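You operate a simulated robot arm through the tools that you are given. There is no shell and no other tool. Be economical: measure what you need, move in short steps, check, and stop when the job is done.

The job below is to be done with a simulated robot arm. You get a single attempt, and the scene is never put back.

## Task
Grease the bare patch of the slide bed, cap the tin and run the carriage over it.
Fine: the whole patch, with the green dauber, which ends in its pot; the carriage ends under the gauge. A coat counts when it lies all over at full strength: go over it till it gets no stronger.
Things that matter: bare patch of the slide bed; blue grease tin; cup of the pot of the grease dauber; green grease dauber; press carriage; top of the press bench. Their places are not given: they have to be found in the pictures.

Only the result counts: the job must be done as asked and must still hold three seconds after the hand-in. Knocking over, shifting, dropping, spilling or breaking anything else fails it. Lids that push on must go on centred and level and be pressed home; caps that screw on are set level and turned clockwise until they are tight.

## Robot
A 7-joint arm with a two-finger parallel gripper, fixed in place. Base frame: the origin is at the foot of the arm, x ahead of it, y to its left, z up; the work surface is at about z = 0.05. Units: m, rad, N and s.
With the tool pointing down near the work surface it reaches from about 0.22 to 0.6 m from the base axis. Its first joint turns from -1.152 to 1.152 rad. Payload 2.6 kg.
The tool frame sits at the grasp point between the pads (the TCP): z along the fingers, y along the line on which they close. The tips reach 0.03 m beyond it. The gripper opens to 0.094 m. The fingers are 0.028 m wide and 0.01 m thick; the gripper's body (0.05 by 0.096 m) begins 0.055 m behind the TCP.
Orientation is told as [roll, pitch, yaw] about the base's x, y, z axes, in that order, counted from this pose: with the fingers straight down and closing along the base's y, the tool's x points along the base's -x, its y along +y and its z along -z.

## Interface
- The arm moves only by the tool play_rows. Its argument "moves" is a list of rows, each an object (a shift or turn left out is 0, a gripper value left out holds the last) with "offset": the shift along the tool's x, y, z in m, a list of three; "delta_rot": the turn, a rotation vector about the tool's x, y, z in rad, a list of three; "jaw": the closure, from 0 (fully open) to 1 (shut). In form: [{"offset": [dx, dy, dz], "delta_rot": [rx, ry, rz], "jaw": jaw}, ...]. A call has 1 to 10 rows; each row is the pose to reach, as a shift and turn from the pose commanded when the call began, along the tool's axes at that moment. Each row takes 0.2 s and may step no farther than 0.05 m and 0.15 rad from the row before; otherwise, or with a gripper value out of range, the whole call is refused. A pose out of reach is approached as far as the arm can. The call stops where the force on the tool passes 40 N (or 10 N more than at its start, if that is more) or the arm is blocked; 0.2 s more then pass. Each finger travels about 0.072 m/s and halts on what it meets, pressing with about 44 N; the grip force reading is that of the motor and also rises with nothing between the fingers. The clock runs only during rows and for 0.2 s after the last one: add rows that repeat a pose to give the fingers time. It gives the time, the measured TCP pose, the force on the tool (base axes), the opening and the grip force at its end, in the units of the frame above (readings bear some noise), with the torque about the TCP (base axes, N m) and any sound that the robot's microphone picked up, and new pictures: "show" is both (left out), scene, wrist or none.
- Cameras (640 x 400 px; columns grow to the right, rows downward): "scene" is fixed at [-0.0122, 0.4344, 0.5308]; the picture's right is [-0.99, -0.13, 0.00], its down [-0.11, 0.86, -0.50] and it looks along [0.06, -0.49, -0.87] (base axes); focal length 214 px, centre (320, 200). "wrist" rides on the gripper at [0.076, 0.014, -0.102] in the tool frame; the picture's right is [-0.18, 0.98, 0.00], its down [-0.75, -0.14, -0.64] and it looks along [-0.63, -0.12, 0.77] (tool axes); focal length 243 px, centre (320, 200).
- point_at(camera, pixels): for up to 12 pixels [column, row] of the newest picture of that camera ("zoom" is the newest enlarged one), the place [x, y, z] in the base frame of the surface seen there, good to about 0.003 m. The clock stands still meanwhile.
- zoom(camera, box): a new picture of the part [left, top, right, bottom] of that camera's present view, enlarged. The clock stands still meanwhile.
- sign_off(): hands the job in; it is judged then, once.

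Go step by step. Measure first, check grasps and placings, and put right what went wrong. The budget is 80 turns and 200 pictures, counting those below and the enlarged ones. Unless the task says otherwise, let go and move clear before handing in, and close with one line.

The tools are called after ">>>" as a command line: name --argument value ..., lists and objects as JSON in quotes. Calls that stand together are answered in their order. play_rows: Moves the arm, as the interface text tells. Its arguments: {"type":"object","properties":{"moves":{"type":"array","items":{"type":"object","properties":{"offset":{"type":"array","items":{"type":"number"}},"delta_rot":{"type":"array","items":{"type":"number"}},"jaw":{"type":"number"}}}},"show":{"type":"string","enum":["both","scene","wrist","none"]}},"required":["moves"]} The other tools are called the same way: point_at (camera, pixels) gives the place of the surface under pixels of a picture; zoom (camera, box) takes an enlarged picture of a part of a camera's view; sign_off () hands the job in.

At the start:

```text
clock: 0.0
tcp_pos: [0.2952, -0.0137, 0.4298]
tool_rot: [0.001, -0.001, 0.001]
wrist_force: [0.3, 0.1, 0.3]
wrist_torque: [0.0, 0.0, -0.03]
width: 0.094
gripper_force: 0.0
```

scene: 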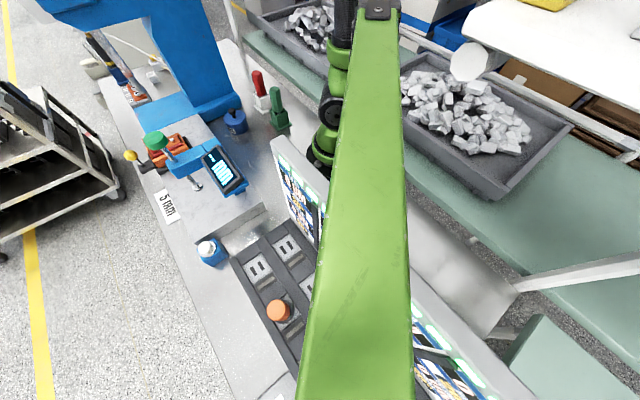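
wrist: 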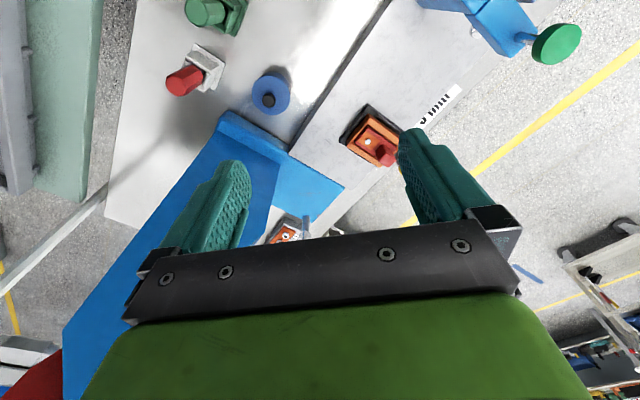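

The scene shows a blue press, a green and a red dauber near (265,100), a blue tin at (210,252), a blue round thing at (235,120). I'll zoom in to identify the parts.

>>> zoom --camera "scene" --box '[120, 60, 320, 185]'

>>> zoom --camera "scene" --box '[150, 180, 350, 305]'

>>> zoom --camera "wrist" --box '[100, 0, 420, 200]'

```text
3.20 times, centred on (220, 122) of scene
```

zoom: 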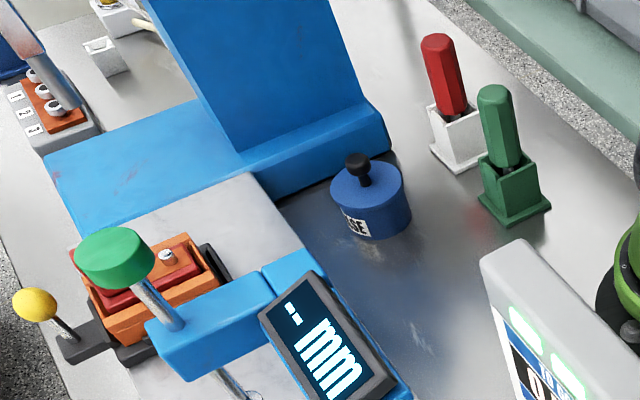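

```text
3.20 times, centred on (250, 242) of scene
```

zoom: 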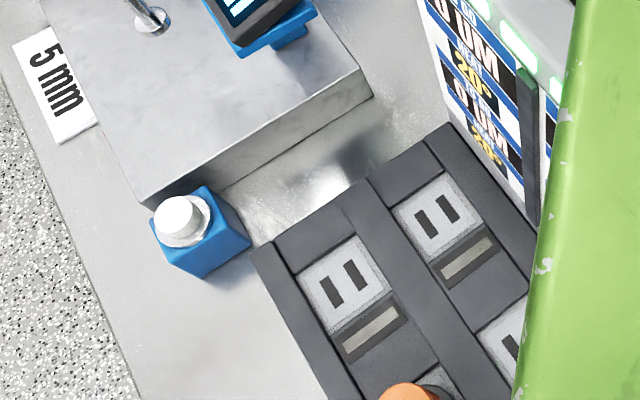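

```text
2.00 times, centred on (260, 100) of wrist
```

zoom: 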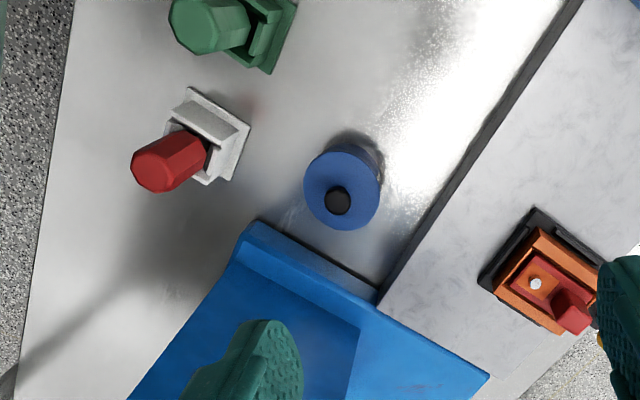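

The tin with black knob reads "..SE" (grease) with a lid on, green dauber sits in a green pot; I measure these places.

>>> point_at --camera "scene" --pixels '[[232, 112], [235, 123], [236, 133], [275, 90], [281, 118], [260, 77], [155, 142], [170, 140], [131, 155], [224, 178], [209, 247], [195, 186]]'

>>> point_at --camera "wrist" --pixels '[[268, 100], [270, 92], [205, 12], [235, 15], [345, 80], [300, 60], [368, 142], [385, 155], [330, 110], [440, 105], [290, 238], [320, 170]]'

>>> zoom --camera "scene" --box '[70, 20, 200, 105]'

>>> zoom --camera "wrist" --box '[240, 40, 480, 190]'

```text
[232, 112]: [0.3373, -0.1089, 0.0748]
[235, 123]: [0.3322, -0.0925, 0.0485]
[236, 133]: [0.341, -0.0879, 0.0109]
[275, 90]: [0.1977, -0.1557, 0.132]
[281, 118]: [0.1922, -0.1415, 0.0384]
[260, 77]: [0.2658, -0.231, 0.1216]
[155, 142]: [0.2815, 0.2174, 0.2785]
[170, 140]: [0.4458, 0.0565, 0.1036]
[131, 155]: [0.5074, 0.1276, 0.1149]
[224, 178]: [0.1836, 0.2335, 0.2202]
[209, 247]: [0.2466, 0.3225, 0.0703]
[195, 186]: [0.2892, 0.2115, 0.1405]
```

```text
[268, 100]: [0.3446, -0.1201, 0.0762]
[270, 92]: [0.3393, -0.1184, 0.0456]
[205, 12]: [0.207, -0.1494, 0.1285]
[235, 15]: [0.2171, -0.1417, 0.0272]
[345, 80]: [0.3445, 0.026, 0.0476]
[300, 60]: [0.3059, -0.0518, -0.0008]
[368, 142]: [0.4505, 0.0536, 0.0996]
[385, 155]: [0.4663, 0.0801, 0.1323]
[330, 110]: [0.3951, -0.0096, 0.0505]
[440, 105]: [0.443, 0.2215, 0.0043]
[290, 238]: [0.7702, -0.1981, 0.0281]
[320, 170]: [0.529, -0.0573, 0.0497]
```

```text
4.71 times, centred on (135, 62) of scene
```

zoom: 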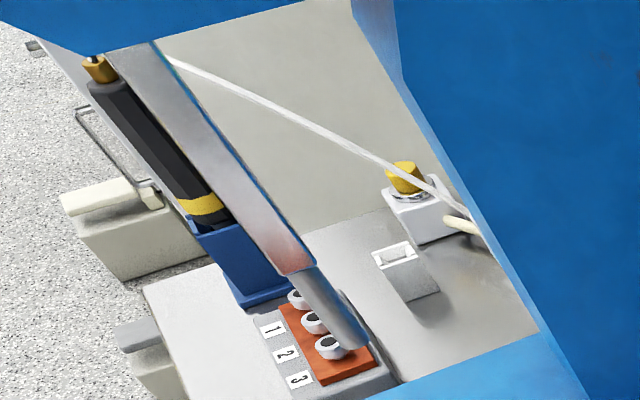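

```text
2.67 times, centred on (360, 115) of wrist
```

zoom: 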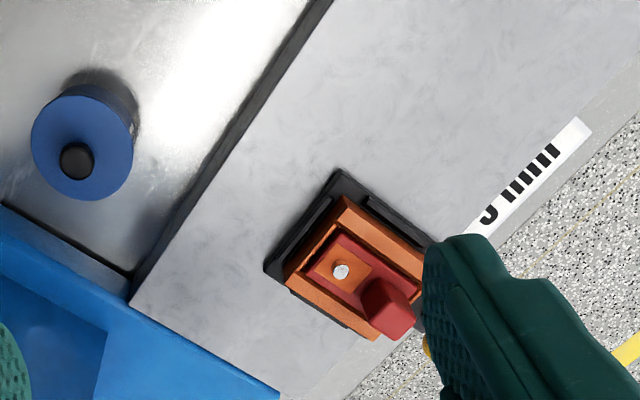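

The bench is at z≈0 and the bed slab at z≈0.05; the bare patch isn't yet clear. I move the wrist over to +y to see the bed and gauge.

>>> play_rows --moves '[{"offset": [0.03, 0.035, 0]}, {"offset": [0.04, 0.075, 0]}, {"offset": [0.05, 0.115, -0.01]}, {"offset": [0.06, 0.15, -0.02]}]'

```text
clock: 1.0
tcp_pos: [0.2368, 0.1364, 0.451]
tool_rot: [0.0, 0.001, -0.002]
wrist_force: [0.2, 0.4, 0.4]
wrist_torque: [0.0, 0.0, -0.02]
width: 0.094
gripper_force: 0.0
```

scene: 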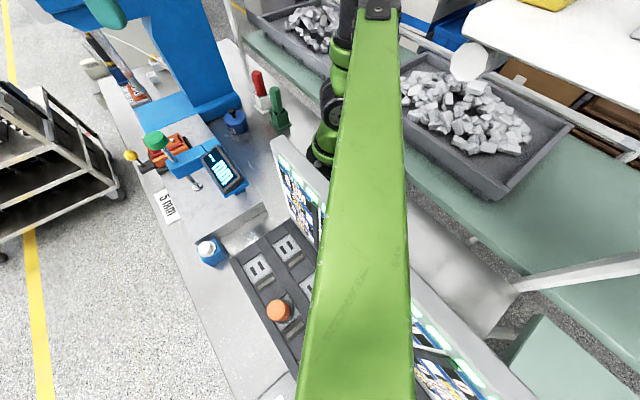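
wrist: 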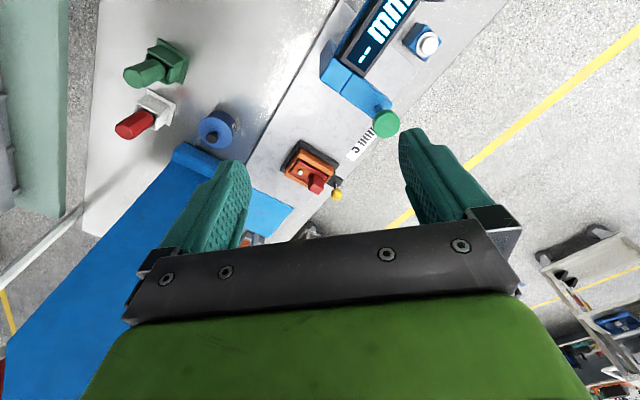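

The bed and gauge are now visible at (260..440, 40..200) in the wrist view; I enlarge them.

>>> zoom --camera "wrist" --box '[240, 0, 480, 150]'

>>> zoom --camera "wrist" --box '[100, 20, 260, 120]'

>>> zoom --camera "wrist" --box '[240, 120, 400, 220]'

```text
2.67 times, centred on (360, 75) of wrist
```

zoom: 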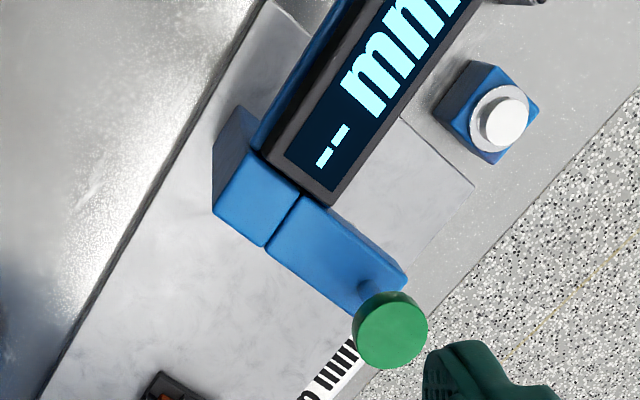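

```text
4.00 times, centred on (180, 70) of wrist
```

zoom: 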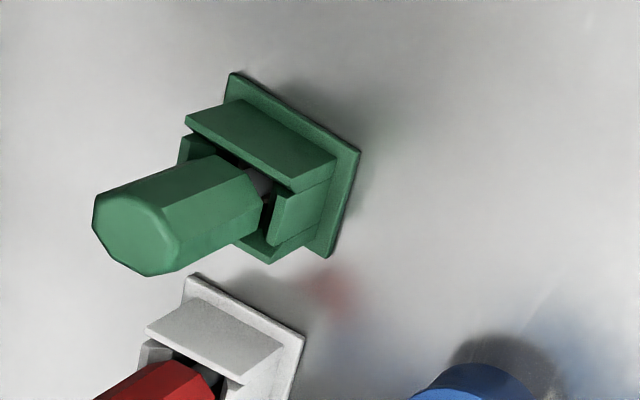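

```text
4.00 times, centred on (320, 170) of wrist
```

zoom: 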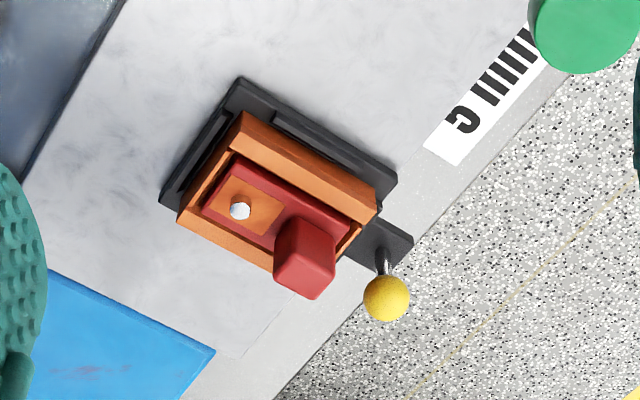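

The carriage is the black plate with orange vise and yellow knob at (310,165); the bed runs diagonally toward the gauge. I measure bed, carriage and gauge points.

>>> point_at --camera "wrist" --pixels '[[301, 142], [337, 166], [282, 170], [336, 194], [270, 122], [292, 206], [344, 5], [416, 70], [324, 80], [341, 80], [386, 122], [330, 120]]'

>>> point_at --camera "wrist" --pixels '[[300, 172], [315, 180], [310, 150], [327, 170], [360, 95], [355, 60], [322, 60], [345, 40], [385, 40], [250, 180], [420, 42], [375, 100]]'

>>> zoom --camera "scene" --box '[110, 100, 270, 200]'

```text
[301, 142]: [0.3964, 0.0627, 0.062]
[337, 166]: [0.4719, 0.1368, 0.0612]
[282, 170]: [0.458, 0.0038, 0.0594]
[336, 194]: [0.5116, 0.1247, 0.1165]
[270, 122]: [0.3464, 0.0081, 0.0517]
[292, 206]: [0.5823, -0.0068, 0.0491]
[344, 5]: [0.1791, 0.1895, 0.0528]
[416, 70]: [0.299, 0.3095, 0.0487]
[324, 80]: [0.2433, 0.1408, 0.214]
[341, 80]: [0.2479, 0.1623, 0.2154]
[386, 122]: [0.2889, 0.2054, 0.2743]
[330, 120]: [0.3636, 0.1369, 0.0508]
```

```text
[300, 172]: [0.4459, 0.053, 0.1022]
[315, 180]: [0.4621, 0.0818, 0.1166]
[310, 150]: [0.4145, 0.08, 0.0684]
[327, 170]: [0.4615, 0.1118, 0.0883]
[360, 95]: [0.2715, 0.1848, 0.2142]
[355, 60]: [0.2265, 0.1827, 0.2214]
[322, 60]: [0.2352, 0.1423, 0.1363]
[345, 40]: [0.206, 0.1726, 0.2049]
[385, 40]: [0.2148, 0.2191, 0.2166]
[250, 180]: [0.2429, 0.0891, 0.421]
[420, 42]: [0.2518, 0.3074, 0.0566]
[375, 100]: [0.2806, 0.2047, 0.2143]
```

```text
4.00 times, centred on (190, 150) of scene
```

zoom: 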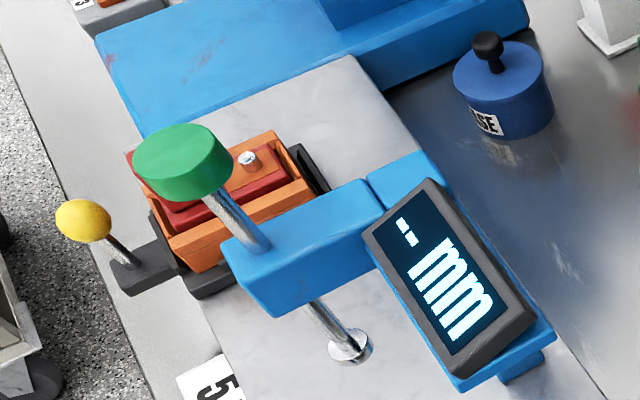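

The stud (0.446,0.053) and gauge probe (0.289,0.208) lie on a 45° line along the bed, so the carriage travels ~0.22 m along (-0.7,+0.7). I go closer, yawed 45°, to find the bare patch in between.

>>> play_rows --moves '[{"offset": [0, -0.04, 0.01], "delta_rot": [0, 0, -0.13]}, {"offset": [0, -0.08, 0.03], "delta_rot": [0, 0, -0.26]}, {"offset": [0, -0.11, 0.06], "delta_rot": [0, 0, -0.39]}, {"offset": [-0.01, -0.12, 0.1], "delta_rot": [0, 0, -0.52]}, {"offset": [-0.02, -0.12, 0.14], "delta_rot": [0, 0, -0.65]}, {"offset": [-0.02, -0.12, 0.17], "delta_rot": [0, 0, -0.785]}]'

```text
clock: 2.4
tcp_pos: [0.2528, 0.0155, 0.2788]
tool_rot: [-0.001, 0.0, 0.786]
wrist_force: [1.2, -0.8, 0.2]
wrist_torque: [-0.02, 0.0, -0.03]
width: 0.094
gripper_force: 0.0
```

scene: 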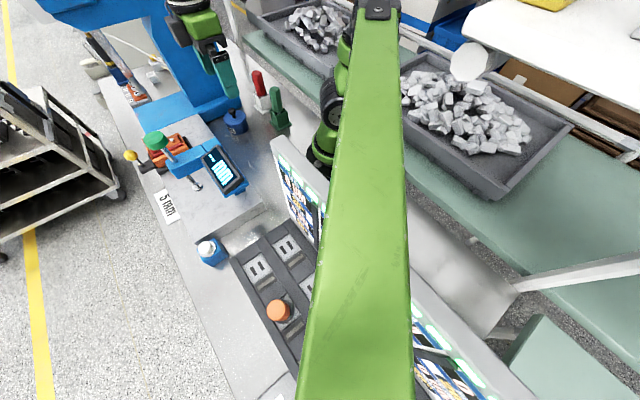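
wrist: 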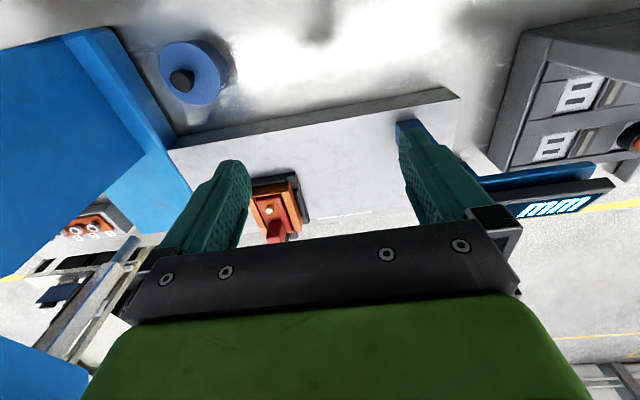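

The bed top now lies at (200..450, 100..220) between the fingers; enlarge.

>>> zoom --camera "wrist" --box '[240, 100, 420, 220]'

>>> zoom --camera "wrist" --box '[130, 20, 290, 120]'

```text
3.33 times, centred on (330, 160) of wrist
```

zoom: 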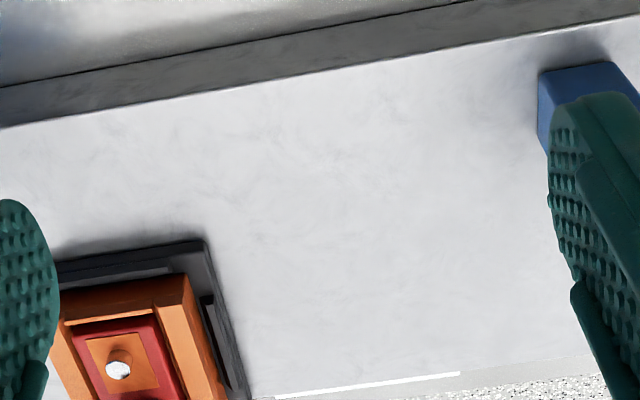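

```text
4.00 times, centred on (210, 70) of wrist
```

zoom: 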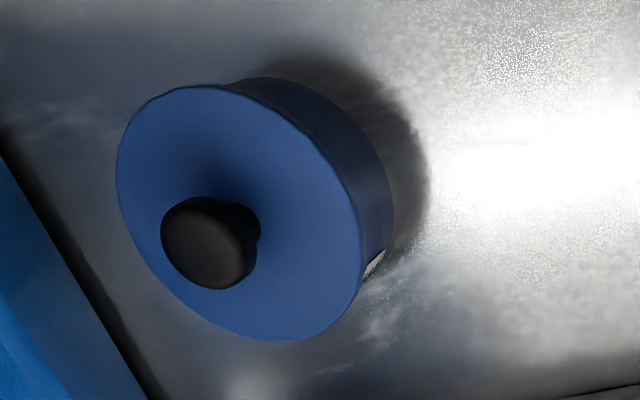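

No patch border is obvious yet; I look closer at the bed in both cameras.

>>> zoom --camera "wrist" --box '[285, 120, 385, 182]'

>>> zoom --camera "scene" --box '[160, 160, 260, 240]'

>>> zoom --camera "scene" --box '[180, 110, 250, 160]'

```text
6.40 times, centred on (335, 151) of wrist
```

zoom: 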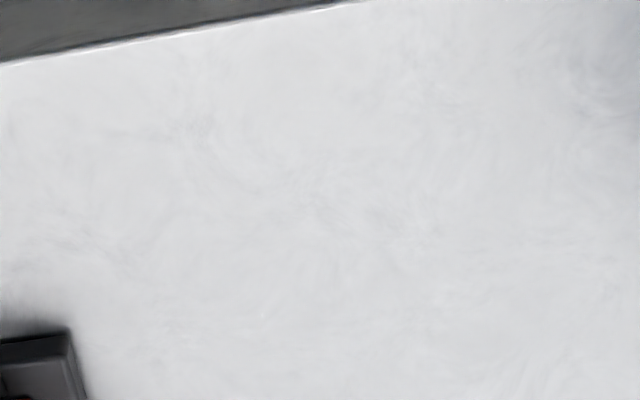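

```text
5.00 times, centred on (210, 200) of scene
```

zoom: 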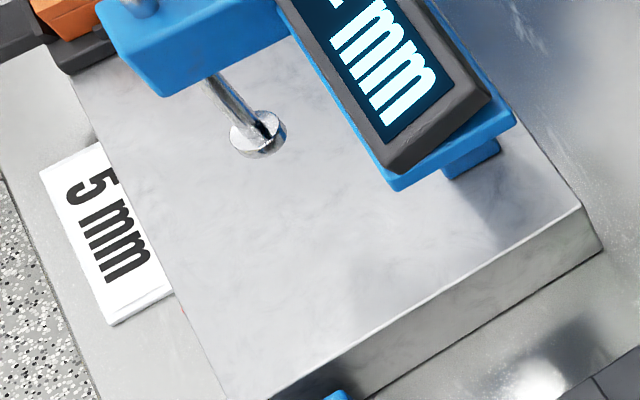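

```text
8.00 times, centred on (215, 135) of scene
```

zoom: 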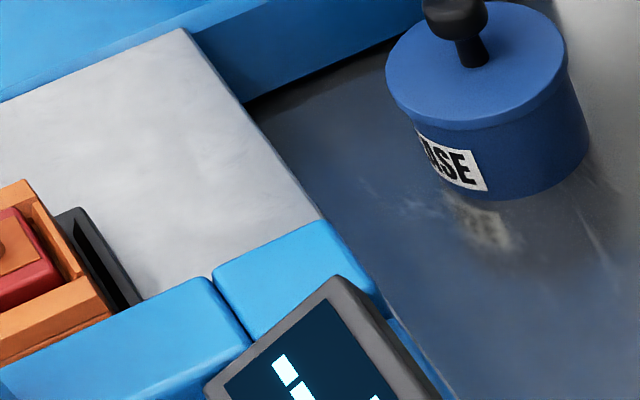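

The tin has a push-on lid with a black knob. I measure knob, lid rim, and the blue press column nearby for clearance.

>>> point_at --camera "wrist" --pixels '[[181, 78], [163, 60], [215, 90], [185, 43], [228, 75], [200, 103], [120, 40], [165, 130], [80, 90], [130, 200], [175, 148], [100, 35]]'

>>> point_at --camera "scene" --pixels '[[240, 100], [230, 80], [205, 60], [150, 100], [236, 108], [192, 118], [230, 92], [200, 30], [170, 60], [281, 128], [265, 108], [287, 125]]'

>>> zoom --camera "scene" --box '[220, 60, 300, 140]'

```text
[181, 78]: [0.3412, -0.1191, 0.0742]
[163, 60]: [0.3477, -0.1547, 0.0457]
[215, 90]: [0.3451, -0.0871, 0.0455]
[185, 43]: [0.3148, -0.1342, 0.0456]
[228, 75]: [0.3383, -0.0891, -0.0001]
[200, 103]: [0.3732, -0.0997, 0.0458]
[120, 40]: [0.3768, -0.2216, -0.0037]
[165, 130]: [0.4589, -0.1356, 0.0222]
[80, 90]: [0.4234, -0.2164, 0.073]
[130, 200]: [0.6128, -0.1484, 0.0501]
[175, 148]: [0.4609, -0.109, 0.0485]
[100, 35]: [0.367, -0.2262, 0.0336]
```

```text
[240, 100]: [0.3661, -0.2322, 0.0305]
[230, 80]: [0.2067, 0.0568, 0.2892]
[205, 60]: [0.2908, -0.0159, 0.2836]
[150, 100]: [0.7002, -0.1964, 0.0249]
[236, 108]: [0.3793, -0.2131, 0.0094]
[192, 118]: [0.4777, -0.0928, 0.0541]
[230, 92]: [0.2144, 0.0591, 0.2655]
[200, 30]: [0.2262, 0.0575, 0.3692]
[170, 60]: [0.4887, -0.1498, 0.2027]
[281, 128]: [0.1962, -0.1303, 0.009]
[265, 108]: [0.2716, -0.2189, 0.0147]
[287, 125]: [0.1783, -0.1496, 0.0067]
```

```text
5.00 times, centred on (260, 100) of scene
```

zoom: 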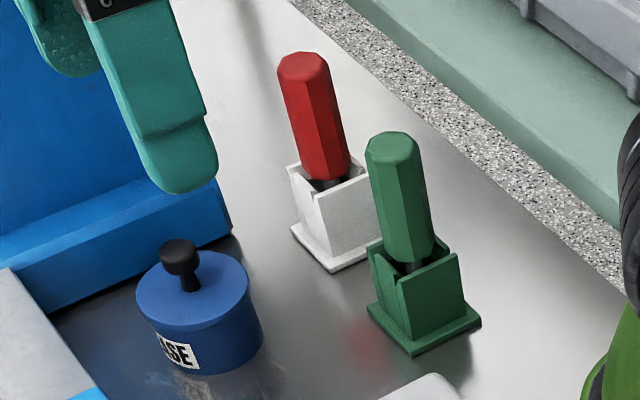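

Knob is at about (0.343,-0.119), z 0.05–0.076, lid top 0.046. I move above it with yaw back to 0.

>>> play_rows --moves '[{"offset": [0.005, -0.03, 0.0], "delta_rot": [0, 0, 0.13]}, {"offset": [0.01, -0.06, 0.0], "delta_rot": [0, 0, 0.26]}, {"offset": [0.015, -0.09, 0.02], "delta_rot": [0, 0, 0.39]}, {"offset": [0.02, -0.12, 0.04], "delta_rot": [0, 0, 0.52]}, {"offset": [0.03, -0.14, 0.07], "delta_rot": [0, 0, 0.65]}, {"offset": [0.031, -0.158, 0.11], "delta_rot": [0, 0, 0.785]}]'

```text
clock: 3.8
tcp_pos: [0.3467, -0.1175, 0.1678]
tool_rot: [0.0, -0.001, -0.001]
wrist_force: [0.2, 0.7, -0.3]
wrist_torque: [-0.03, 0.02, -0.03]
width: 0.094
gripper_force: 0.2
```

scene: 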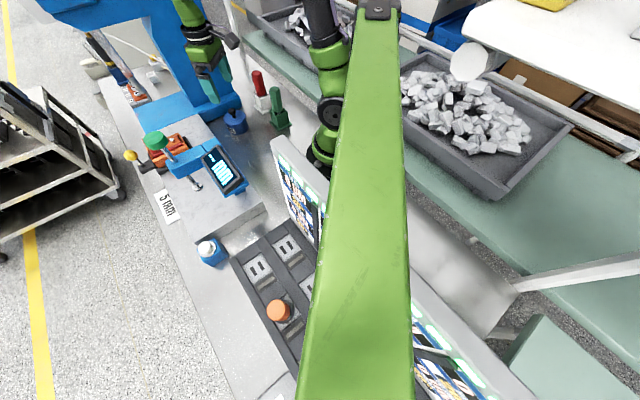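
wrist: 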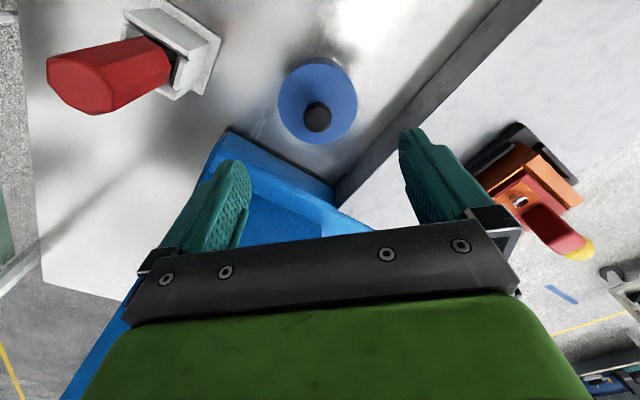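

Knob is at (317,117) in the wrist view; check its centre and the rim before going down.

>>> point_at --camera "wrist" --pixels '[[317, 115], [310, 120], [325, 120], [280, 95], [355, 95], [317, 62], [317, 143]]'

>>> zoom --camera "wrist" --box '[260, 40, 380, 150]'

```text
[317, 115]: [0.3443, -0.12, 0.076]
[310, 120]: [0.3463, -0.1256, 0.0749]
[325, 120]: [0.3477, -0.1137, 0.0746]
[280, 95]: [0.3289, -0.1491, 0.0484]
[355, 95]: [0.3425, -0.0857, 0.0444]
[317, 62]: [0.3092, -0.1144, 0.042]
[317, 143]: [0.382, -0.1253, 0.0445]
```

```text
3.64 times, centred on (320, 95) of wrist
```

zoom: 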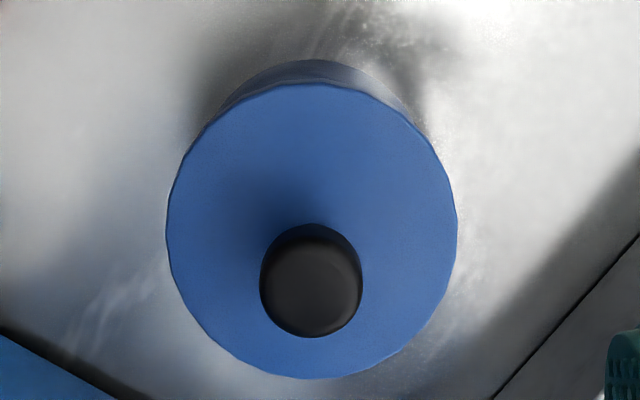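

Knob centre (0.345,-0.1195). Go down so the tips stop just above the lid, then close.

>>> play_rows --moves '[{"offset": [0.001, -0.002, 0.04]}, {"offset": [0.001, -0.002, 0.084]}, {"offset": [0.001, -0.002, 0.084], "jaw": 1}, {"offset": [0.001, -0.002, 0.084], "jaw": 1}, {"offset": [0.001, -0.002, 0.084], "jaw": 1}, {"offset": [0.001, -0.002, 0.084], "jaw": 1}]' --show "wrist"

```text
clock: 5.2
tcp_pos: [0.3438, -0.1189, 0.0844]
tool_rot: [0.001, 0.001, 0.0]
wrist_force: [-1.2, -0.2, 0.5]
wrist_torque: [-0.02, -0.01, 0.01]
width: 0.0219
gripper_force: 44.2
heard: snap
```

wrist: 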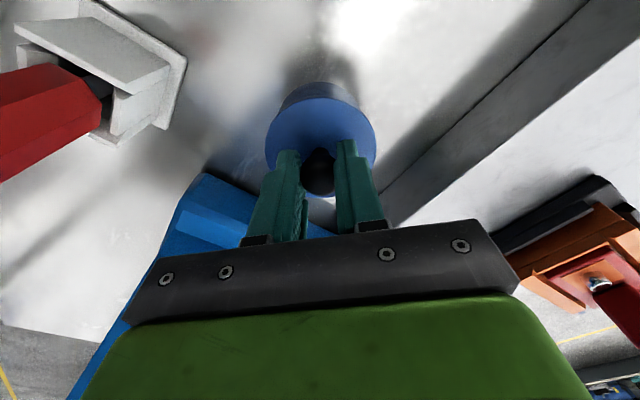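

Knob gripped (width 0.022) with a snap heard. I lift gently to see whether the lid comes off alone.

>>> play_rows --moves '[{"offset": [0, 0, -0.004]}, {"offset": [0, 0, -0.008]}, {"offset": [0, 0, -0.012]}]'

```text
clock: 6.0
tcp_pos: [0.3428, -0.1204, 0.097]
tool_rot: [0.0, -0.002, 0.0]
wrist_force: [-0.2, 0.0, -0.6]
wrist_torque: [-0.02, 0.0, -0.01]
width: 0.022
gripper_force: 43.7
```

scene: 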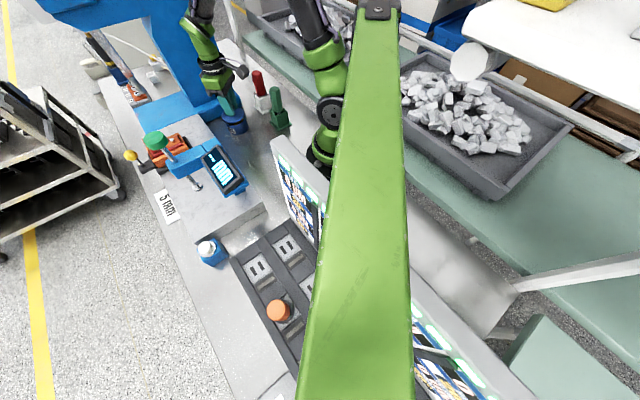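
wrist: 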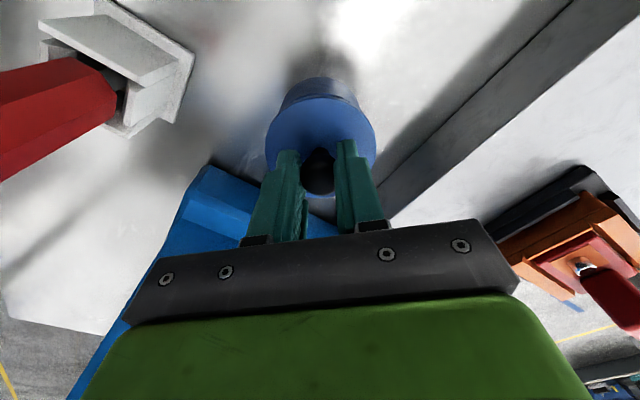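

Force stays small; I zoom to see whether the tin stayed down.

>>> zoom --camera "scene" --box '[205, 80, 265, 140]'

>>> zoom --camera "wrist" --box '[240, 50, 400, 200]'

```text
6.67 times, centred on (235, 110) of scene
```

zoom: 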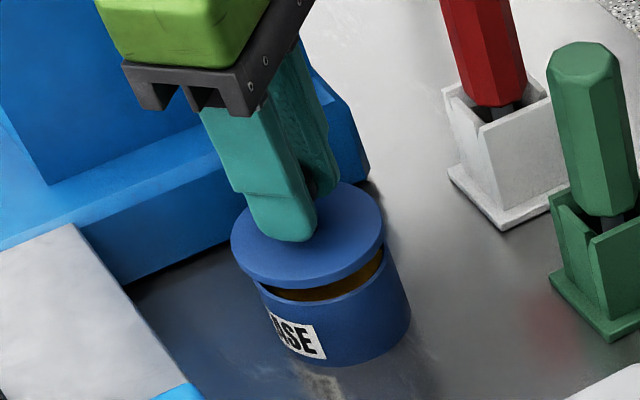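

```text
2.67 times, centred on (320, 125) of wrist
```

zoom: 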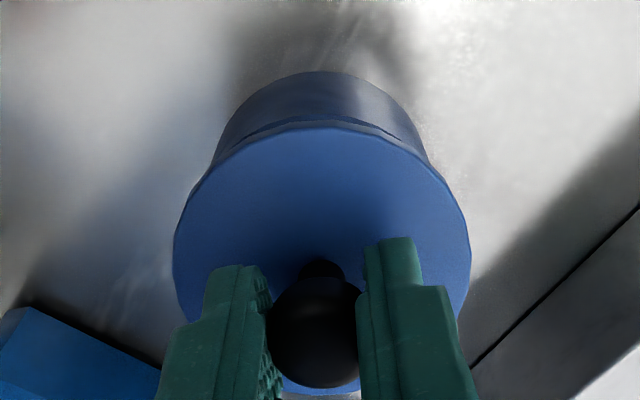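

The lid is off and grease shows. I check the free bench area for putting it down.

>>> point_at --camera "scene" --pixels '[[275, 140], [272, 150], [285, 170], [262, 150], [255, 165], [245, 150], [300, 150], [255, 180], [228, 140], [234, 134]]'

```text
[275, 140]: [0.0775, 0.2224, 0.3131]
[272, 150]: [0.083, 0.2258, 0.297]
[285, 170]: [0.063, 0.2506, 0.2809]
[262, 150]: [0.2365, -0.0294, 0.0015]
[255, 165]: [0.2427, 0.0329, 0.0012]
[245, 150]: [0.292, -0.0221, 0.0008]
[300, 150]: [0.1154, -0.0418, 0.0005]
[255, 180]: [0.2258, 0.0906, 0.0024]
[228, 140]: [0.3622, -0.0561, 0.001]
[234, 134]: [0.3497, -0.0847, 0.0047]
```

Bench at (0.265,-0.03) is free. Carry the lid there and stop a few cm above.

>>> play_rows --moves '[{"offset": [0, 0, -0.04]}, {"offset": [0.03, 0.035, -0.04]}, {"offset": [0.06, 0.07, -0.04]}, {"offset": [0.078, 0.09, -0.02]}, {"offset": [0.078, 0.09, 0.02]}, {"offset": [0.078, 0.09, 0.025]}]'

```text
clock: 7.4
tcp_pos: [0.2663, -0.0287, 0.0728]
tool_rot: [0.0, 0.0, -0.001]
wrist_force: [1.4, -0.3, -0.8]
wrist_torque: [0.01, -0.01, -0.03]
width: 0.0218
gripper_force: 44.2
```

scene: 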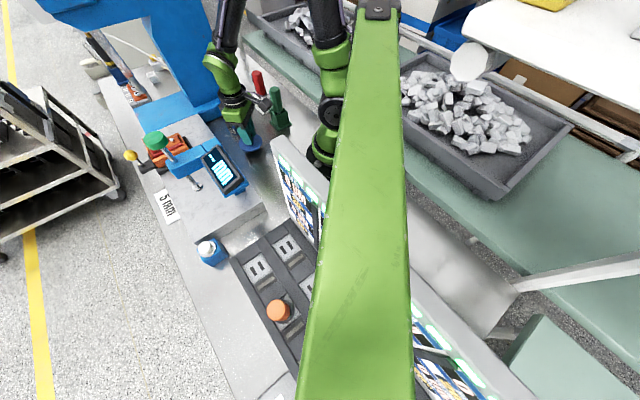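
wrist: 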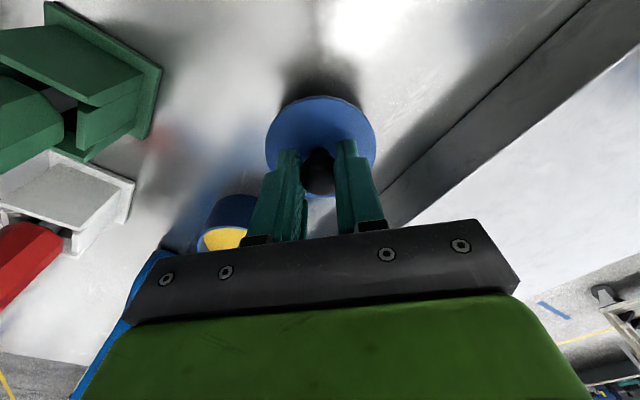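

Lid hovers at about z 0.03; lower in small steps watching the force.

>>> play_rows --moves '[{"offset": [0, 0, 0.008]}, {"offset": [0, 0, 0.014]}, {"offset": [0, 0, 0.017]}, {"offset": [0, 0, 0.02]}]' --show "none"

>>> zoom --camera "scene" --box '[220, 110, 280, 170]'

```text
clock: 8.4
tcp_pos: [0.2658, -0.0298, 0.0523]
tool_rot: [-0.001, 0.001, -0.002]
wrist_force: [0.8, 0.2, -0.1]
wrist_torque: [0.02, 0.0, -0.01]
width: 0.0217
gripper_force: 44.0
```

```text
6.67 times, centred on (250, 140) of scene
```

zoom: 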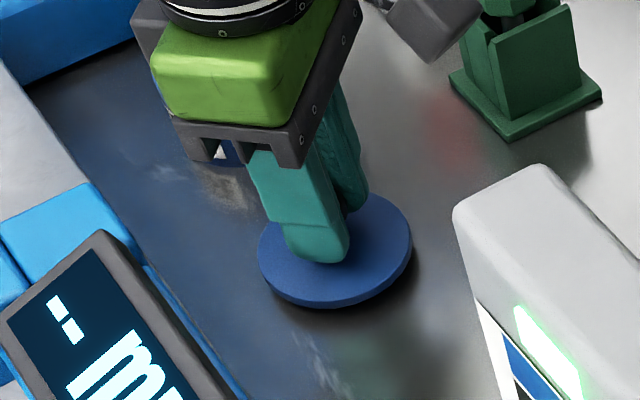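

Not touching yet (force ≈0); lower further slowly.

>>> play_rows --moves '[{"offset": [0, 0, 0.002]}, {"offset": [0, 0, 0.004]}, {"offset": [0, 0, 0.006]}]' --show "none"

```text
clock: 9.1
tcp_pos: [0.2659, -0.0299, 0.051]
tool_rot: [0.0, -0.003, -0.005]
wrist_force: [-4.0, 0.0, 11.0]
wrist_torque: [0.07, 0.12, -0.01]
width: 0.0214
gripper_force: 44.0
stopped in row 3: the force on the tool passed its limit at 49 N (the readings are from after the stop); the commanded pose is now the measured one
```

Contact at z 0.051: the lid sits on the bench. Open and rise.

>>> play_rows --moves '[{"offset": [0, 0, -0.001]}, {"offset": [0, 0, -0.001], "jaw": 0.5}, {"offset": [0, 0, -0.001], "jaw": 0.5}, {"offset": [0, 0, -0.001], "jaw": 0.5}, {"offset": [0, 0, -0.05]}, {"offset": [0, 0, -0.1]}, {"offset": [0.03, 0, -0.13], "jaw": 0}]'

```text
clock: 10.7
tcp_pos: [0.2347, -0.0288, 0.18]
tool_rot: [0.001, -0.003, -0.005]
wrist_force: [-0.4, 0.4, 0.0]
wrist_torque: [-0.02, 0.0, -0.01]
width: 0.0942
gripper_force: 0.1
```

scene: 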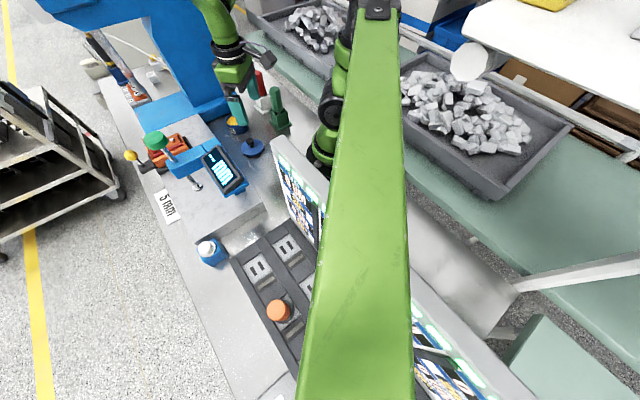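
wrist: 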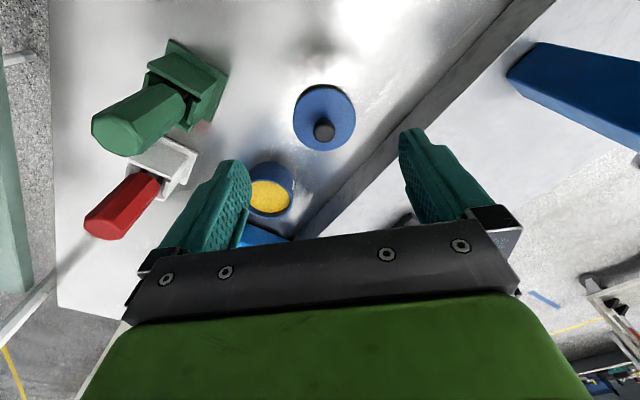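

Lid rests at (0.266,-0.03). Now measure the green dauber and its pot.

>>> zoom --camera "wrist" --box '[80, 30, 240, 160]'

>>> point_at --camera "wrist" --pixels '[[118, 130], [96, 135], [125, 155], [138, 140], [110, 110], [150, 120], [170, 100], [229, 73], [170, 40], [205, 131], [190, 80], [182, 52]]'

>>> point_at --camera "scene" --pixels '[[275, 89], [270, 92], [281, 91], [275, 95], [278, 105], [272, 126], [291, 122], [282, 131], [277, 115], [288, 113]]'

```text
3.08 times, centred on (160, 95) of wrist
```

zoom: 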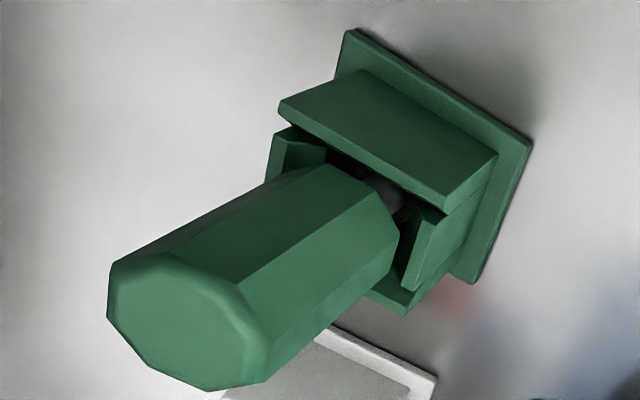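

```text
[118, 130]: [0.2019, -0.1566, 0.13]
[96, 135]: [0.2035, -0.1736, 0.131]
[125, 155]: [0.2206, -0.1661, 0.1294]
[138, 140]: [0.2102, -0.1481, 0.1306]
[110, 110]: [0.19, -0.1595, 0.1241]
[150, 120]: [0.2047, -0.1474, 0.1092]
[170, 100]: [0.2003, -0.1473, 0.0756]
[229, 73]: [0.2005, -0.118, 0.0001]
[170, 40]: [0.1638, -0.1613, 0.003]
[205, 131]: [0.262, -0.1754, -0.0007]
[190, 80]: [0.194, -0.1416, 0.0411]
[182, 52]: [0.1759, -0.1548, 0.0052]
```

```text
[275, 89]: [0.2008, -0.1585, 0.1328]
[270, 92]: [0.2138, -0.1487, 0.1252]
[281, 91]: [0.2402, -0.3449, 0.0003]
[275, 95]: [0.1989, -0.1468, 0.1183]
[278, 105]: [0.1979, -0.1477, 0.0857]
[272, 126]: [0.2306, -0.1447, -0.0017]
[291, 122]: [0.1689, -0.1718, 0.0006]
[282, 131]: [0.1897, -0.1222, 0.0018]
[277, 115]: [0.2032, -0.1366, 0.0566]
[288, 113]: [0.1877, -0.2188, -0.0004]
```

Dauber axis is at ≈(0.206,-0.160), top 0.131, pot turned ~50°. I move above it with a partly open gripper, yaw ≈4°.

>>> play_rows --moves '[{"offset": [0, -0.04, -0.01], "jaw": 0.3}, {"offset": [0.01, -0.08, -0.01], "jaw": 0.3}, {"offset": [0.02, -0.115, -0.005], "delta_rot": [0, 0, -0.04]}, {"offset": [0.028, -0.132, 0], "delta_rot": [0, 0, -0.07]}, {"offset": [0.028, -0.132, 0], "delta_rot": [0, 0, -0.07]}]'

```text
clock: 11.9
tcp_pos: [0.2076, -0.1627, 0.1797]
tool_rot: [-0.001, -0.001, 0.067]
wrist_force: [-0.7, 1.1, -0.6]
wrist_torque: [-0.02, -0.03, 0.04]
width: 0.0657
gripper_force: 0.0
```

scene: 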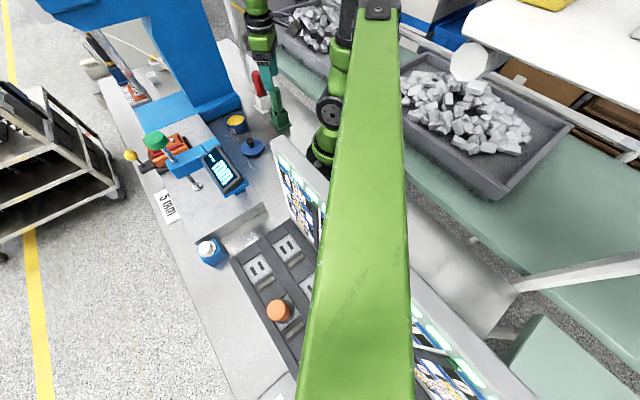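
wrist: 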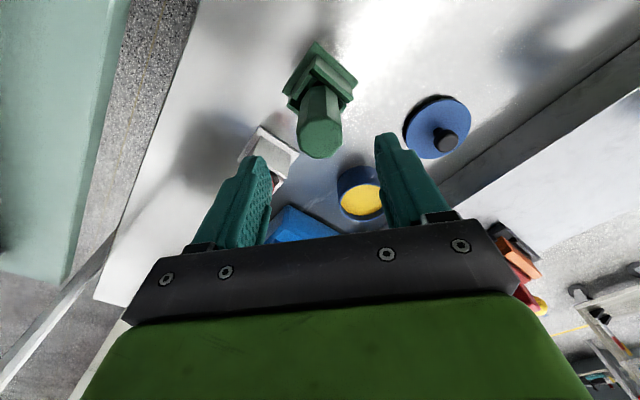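

>>> zoom --camera "wrist" --box '[260, 30, 380, 170]'

>>> point_at --camera "wrist" --pixels '[[320, 140], [302, 132], [340, 130], [320, 155], [318, 121], [312, 42], [357, 82], [283, 87], [320, 100], [320, 62], [305, 70], [335, 75]]'

```text
2.86 times, centred on (320, 100) of wrist
```

zoom: 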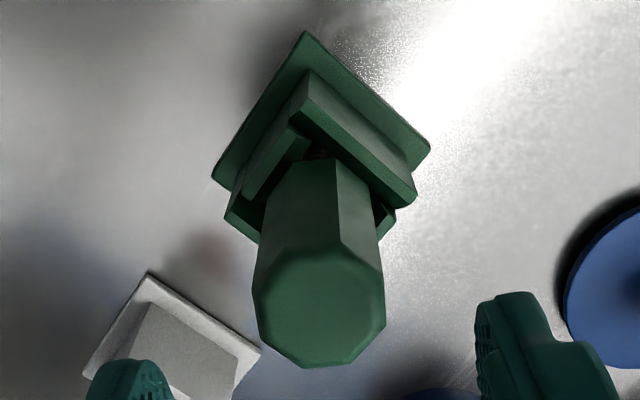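

```text
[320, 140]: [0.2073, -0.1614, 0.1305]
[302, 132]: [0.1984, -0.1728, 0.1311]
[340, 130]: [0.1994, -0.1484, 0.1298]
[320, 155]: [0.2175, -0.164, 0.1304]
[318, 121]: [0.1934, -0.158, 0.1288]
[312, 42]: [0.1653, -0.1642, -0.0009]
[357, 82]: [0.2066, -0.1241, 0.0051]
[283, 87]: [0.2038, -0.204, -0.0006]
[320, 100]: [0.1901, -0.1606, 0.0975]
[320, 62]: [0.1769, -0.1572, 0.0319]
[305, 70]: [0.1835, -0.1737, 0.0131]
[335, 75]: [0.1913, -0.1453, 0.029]
```

Handle centre (0.207,-0.161), flats face the fingers. Descend to z≈0.10 and close.

>>> play_rows --moves '[{"offset": [0.0005, 0.0015, 0.04]}, {"offset": [0.0005, 0.0015, 0.08]}, {"offset": [0.0005, 0.0015, 0.08], "jaw": 1}, {"offset": [0.0005, 0.0015, 0.08], "jaw": 1}, {"offset": [0.0005, 0.0015, 0.08], "jaw": 1}]' --show "wrist"

```text
clock: 13.1
tcp_pos: [0.2084, -0.1611, 0.1009]
tool_rot: [0.0, -0.003, 0.067]
wrist_force: [0.6, -0.7, 0.2]
wrist_torque: [-0.01, -0.01, 0.01]
width: 0.0323
gripper_force: 43.8
```

wrist: 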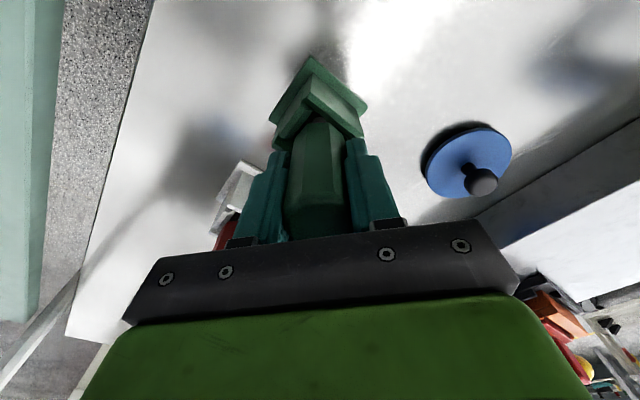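

Handle gripped (0.032); return pose is (0.208,-0.161,0.101), yaw 0.067. Lift straight up.

>>> play_rows --moves '[{"offset": [0, 0, -0.02]}, {"offset": [0, 0, -0.05]}, {"offset": [0, 0, -0.09]}, {"offset": [0, 0, -0.11]}]'

>>> zoom --camera "scene" --box '[240, 40, 320, 140]'

```text
clock: 14.1
tcp_pos: [0.2076, -0.1612, 0.2103]
tool_rot: [-0.001, -0.001, 0.068]
wrist_force: [-0.4, 0.5, -0.9]
wrist_torque: [0.01, 0.0, 0.04]
width: 0.0321
gripper_force: 43.3
```

scene: 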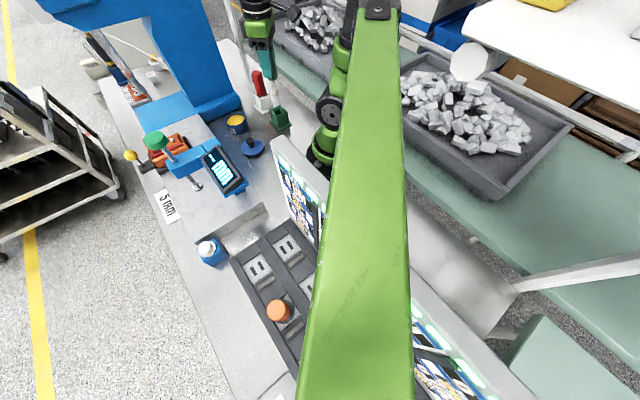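
wrist: 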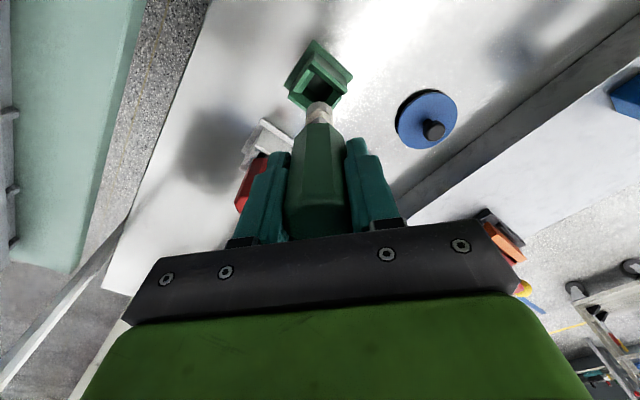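

```text
4.00 times, centred on (280, 90) of scene
```

zoom: 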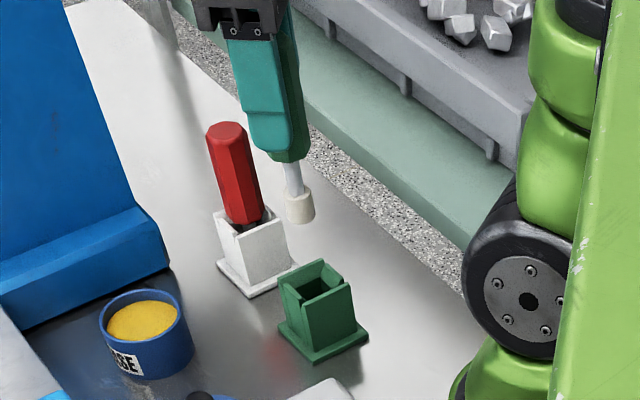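

The dauber has a clean white round pad. Measure pad and the grease level.

>>> point_at --camera "zoom" --pixels '[[300, 216], [298, 198], [288, 208], [312, 206], [292, 175], [145, 325], [115, 330], [172, 318], [143, 302], [150, 341]]'

```text
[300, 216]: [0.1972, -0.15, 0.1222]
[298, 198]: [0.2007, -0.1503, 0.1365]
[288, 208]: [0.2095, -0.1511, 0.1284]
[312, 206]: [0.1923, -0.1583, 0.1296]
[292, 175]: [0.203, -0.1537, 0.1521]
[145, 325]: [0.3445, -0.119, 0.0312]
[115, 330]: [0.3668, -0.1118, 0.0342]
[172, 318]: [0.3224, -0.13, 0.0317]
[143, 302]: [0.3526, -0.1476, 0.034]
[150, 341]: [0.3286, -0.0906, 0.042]
```

Pad bottom is 0.089 below the TCP; grease surface z≈0.032. Move over the tin centre and lower to near the surface.

>>> play_rows --moves '[{"offset": [-0.045, 0.011, 0]}, {"offset": [-0.09, 0.022, 0]}, {"offset": [-0.14, 0.033, 0]}, {"offset": [-0.14, 0.033, 0.04]}, {"offset": [-0.14, 0.033, 0.08]}, {"offset": [-0.14, 0.033, 0.08]}]'

>>> zoom --camera "scene" --box '[205, 80, 275, 150]'

```text
refused: row 3 steps farther than a row can; nothing moved
```

```text
5.71 times, centred on (240, 115) of scene
```

zoom: 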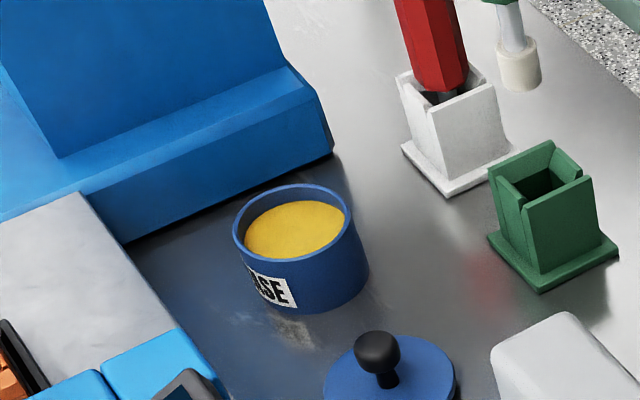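

Row spacing was slightly too long; resend with smaller steps.

>>> play_rows --moves '[{"offset": [-0.035, 0.008, 0]}, {"offset": [-0.07, 0.016, 0]}, {"offset": [-0.105, 0.025, 0]}, {"offset": [-0.14, 0.033, 0]}, {"offset": [-0.14, 0.033, 0.04]}, {"offset": [-0.14, 0.033, 0.08]}, {"offset": [-0.14, 0.033, 0.08]}]'

>>> zoom --camera "scene" --box '[205, 80, 275, 150]'

```text
clock: 15.7
tcp_pos: [0.3435, -0.1172, 0.1312]
tool_rot: [0.001, -0.003, 0.067]
wrist_force: [0.5, 0.1, -0.8]
wrist_torque: [0.01, -0.03, 0.01]
width: 0.0322
gripper_force: 44.4
```

scene: 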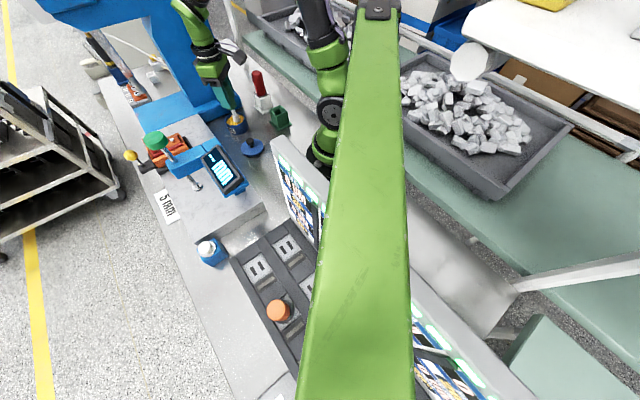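
wrist: 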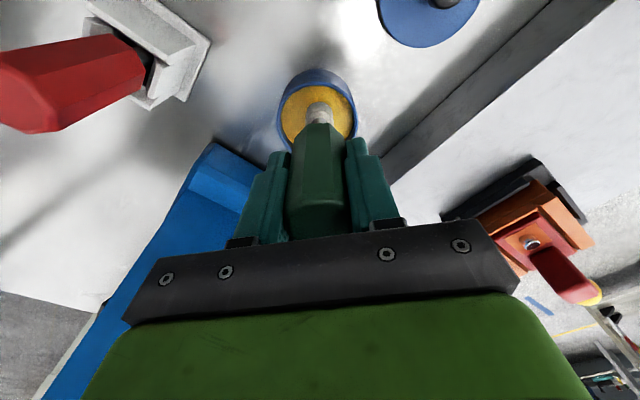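

```text
5.71 times, centred on (240, 115) of scene
```

zoom: 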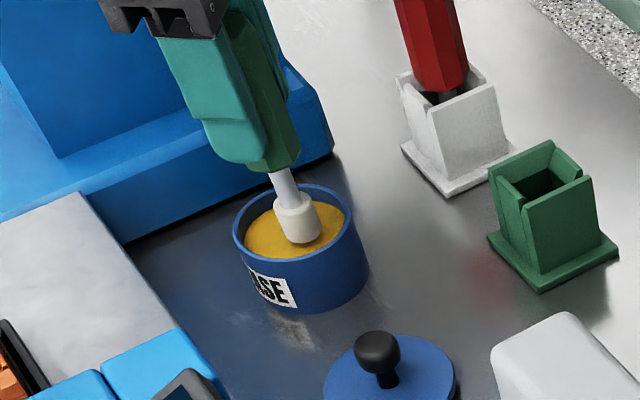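

Pad is centred over the grease; dip slowly.

>>> play_rows --moves '[{"offset": [0, 0, 0.006]}, {"offset": [0, 0, 0.011]}, {"offset": [0, 0, 0.015]}, {"offset": [0, 0, 0.015]}]' --show "none"

>>> zoom --camera "scene" --box '[205, 80, 275, 150]'

```text
clock: 16.3
tcp_pos: [0.3458, -0.1172, 0.1246]
tool_rot: [0.0, -0.01, 0.065]
wrist_force: [-2.0, 0.5, 6.0]
wrist_torque: [-0.02, 0.14, 0.01]
width: 0.0321
gripper_force: 44.1
stopped in row 3: the force on the tool passed its limit at 42 N (the readings are from after the stop); the commanded pose is now the measured one
```

```text
5.71 times, centred on (240, 115) of scene
```

zoom: 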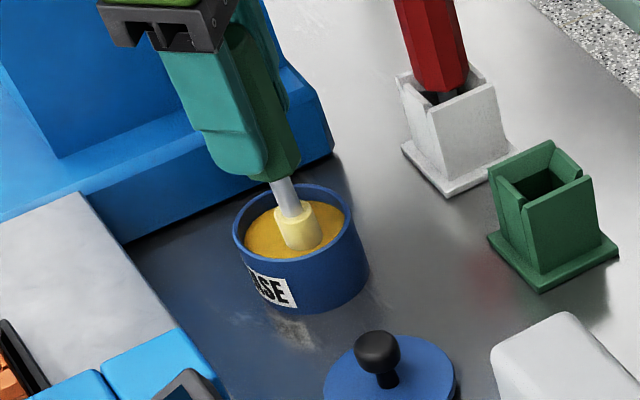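

The pad turned pale yellow on contact. Dwell lightly in the grease to load it fully.

>>> play_rows --moves '[{"offset": [0, 0, 0.001]}, {"offset": [0, 0, 0.001]}, {"offset": [0, 0, 0.001]}, {"offset": [0.004, 0, 0.001]}, {"offset": [-0.004, 0, 0.001]}, {"offset": [0, 0.004, 0.001]}, {"offset": [0, -0.004, 0.001]}, {"offset": [0, 0, 0.001]}]' --show "none"

>>> zoom --camera "scene" --box '[205, 80, 275, 150]'

```text
clock: 18.1
tcp_pos: [0.3455, -0.1174, 0.1223]
tool_rot: [0.0, -0.014, 0.067]
wrist_force: [2.1, 6.8, 30.3]
wrist_torque: [0.7, -0.36, 0.0]
width: 0.0322
gripper_force: 43.5
```

```text
5.71 times, centred on (240, 115) of scene
```

zoom: 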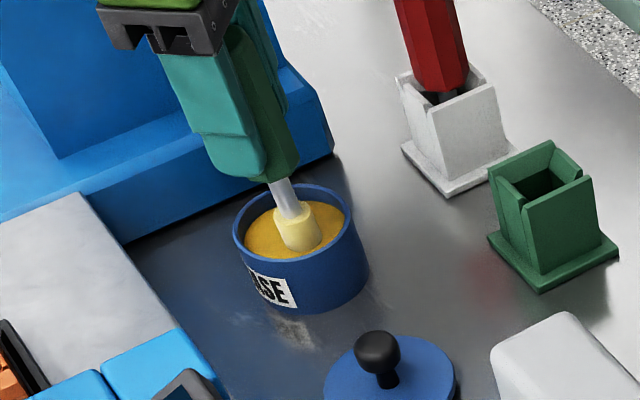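

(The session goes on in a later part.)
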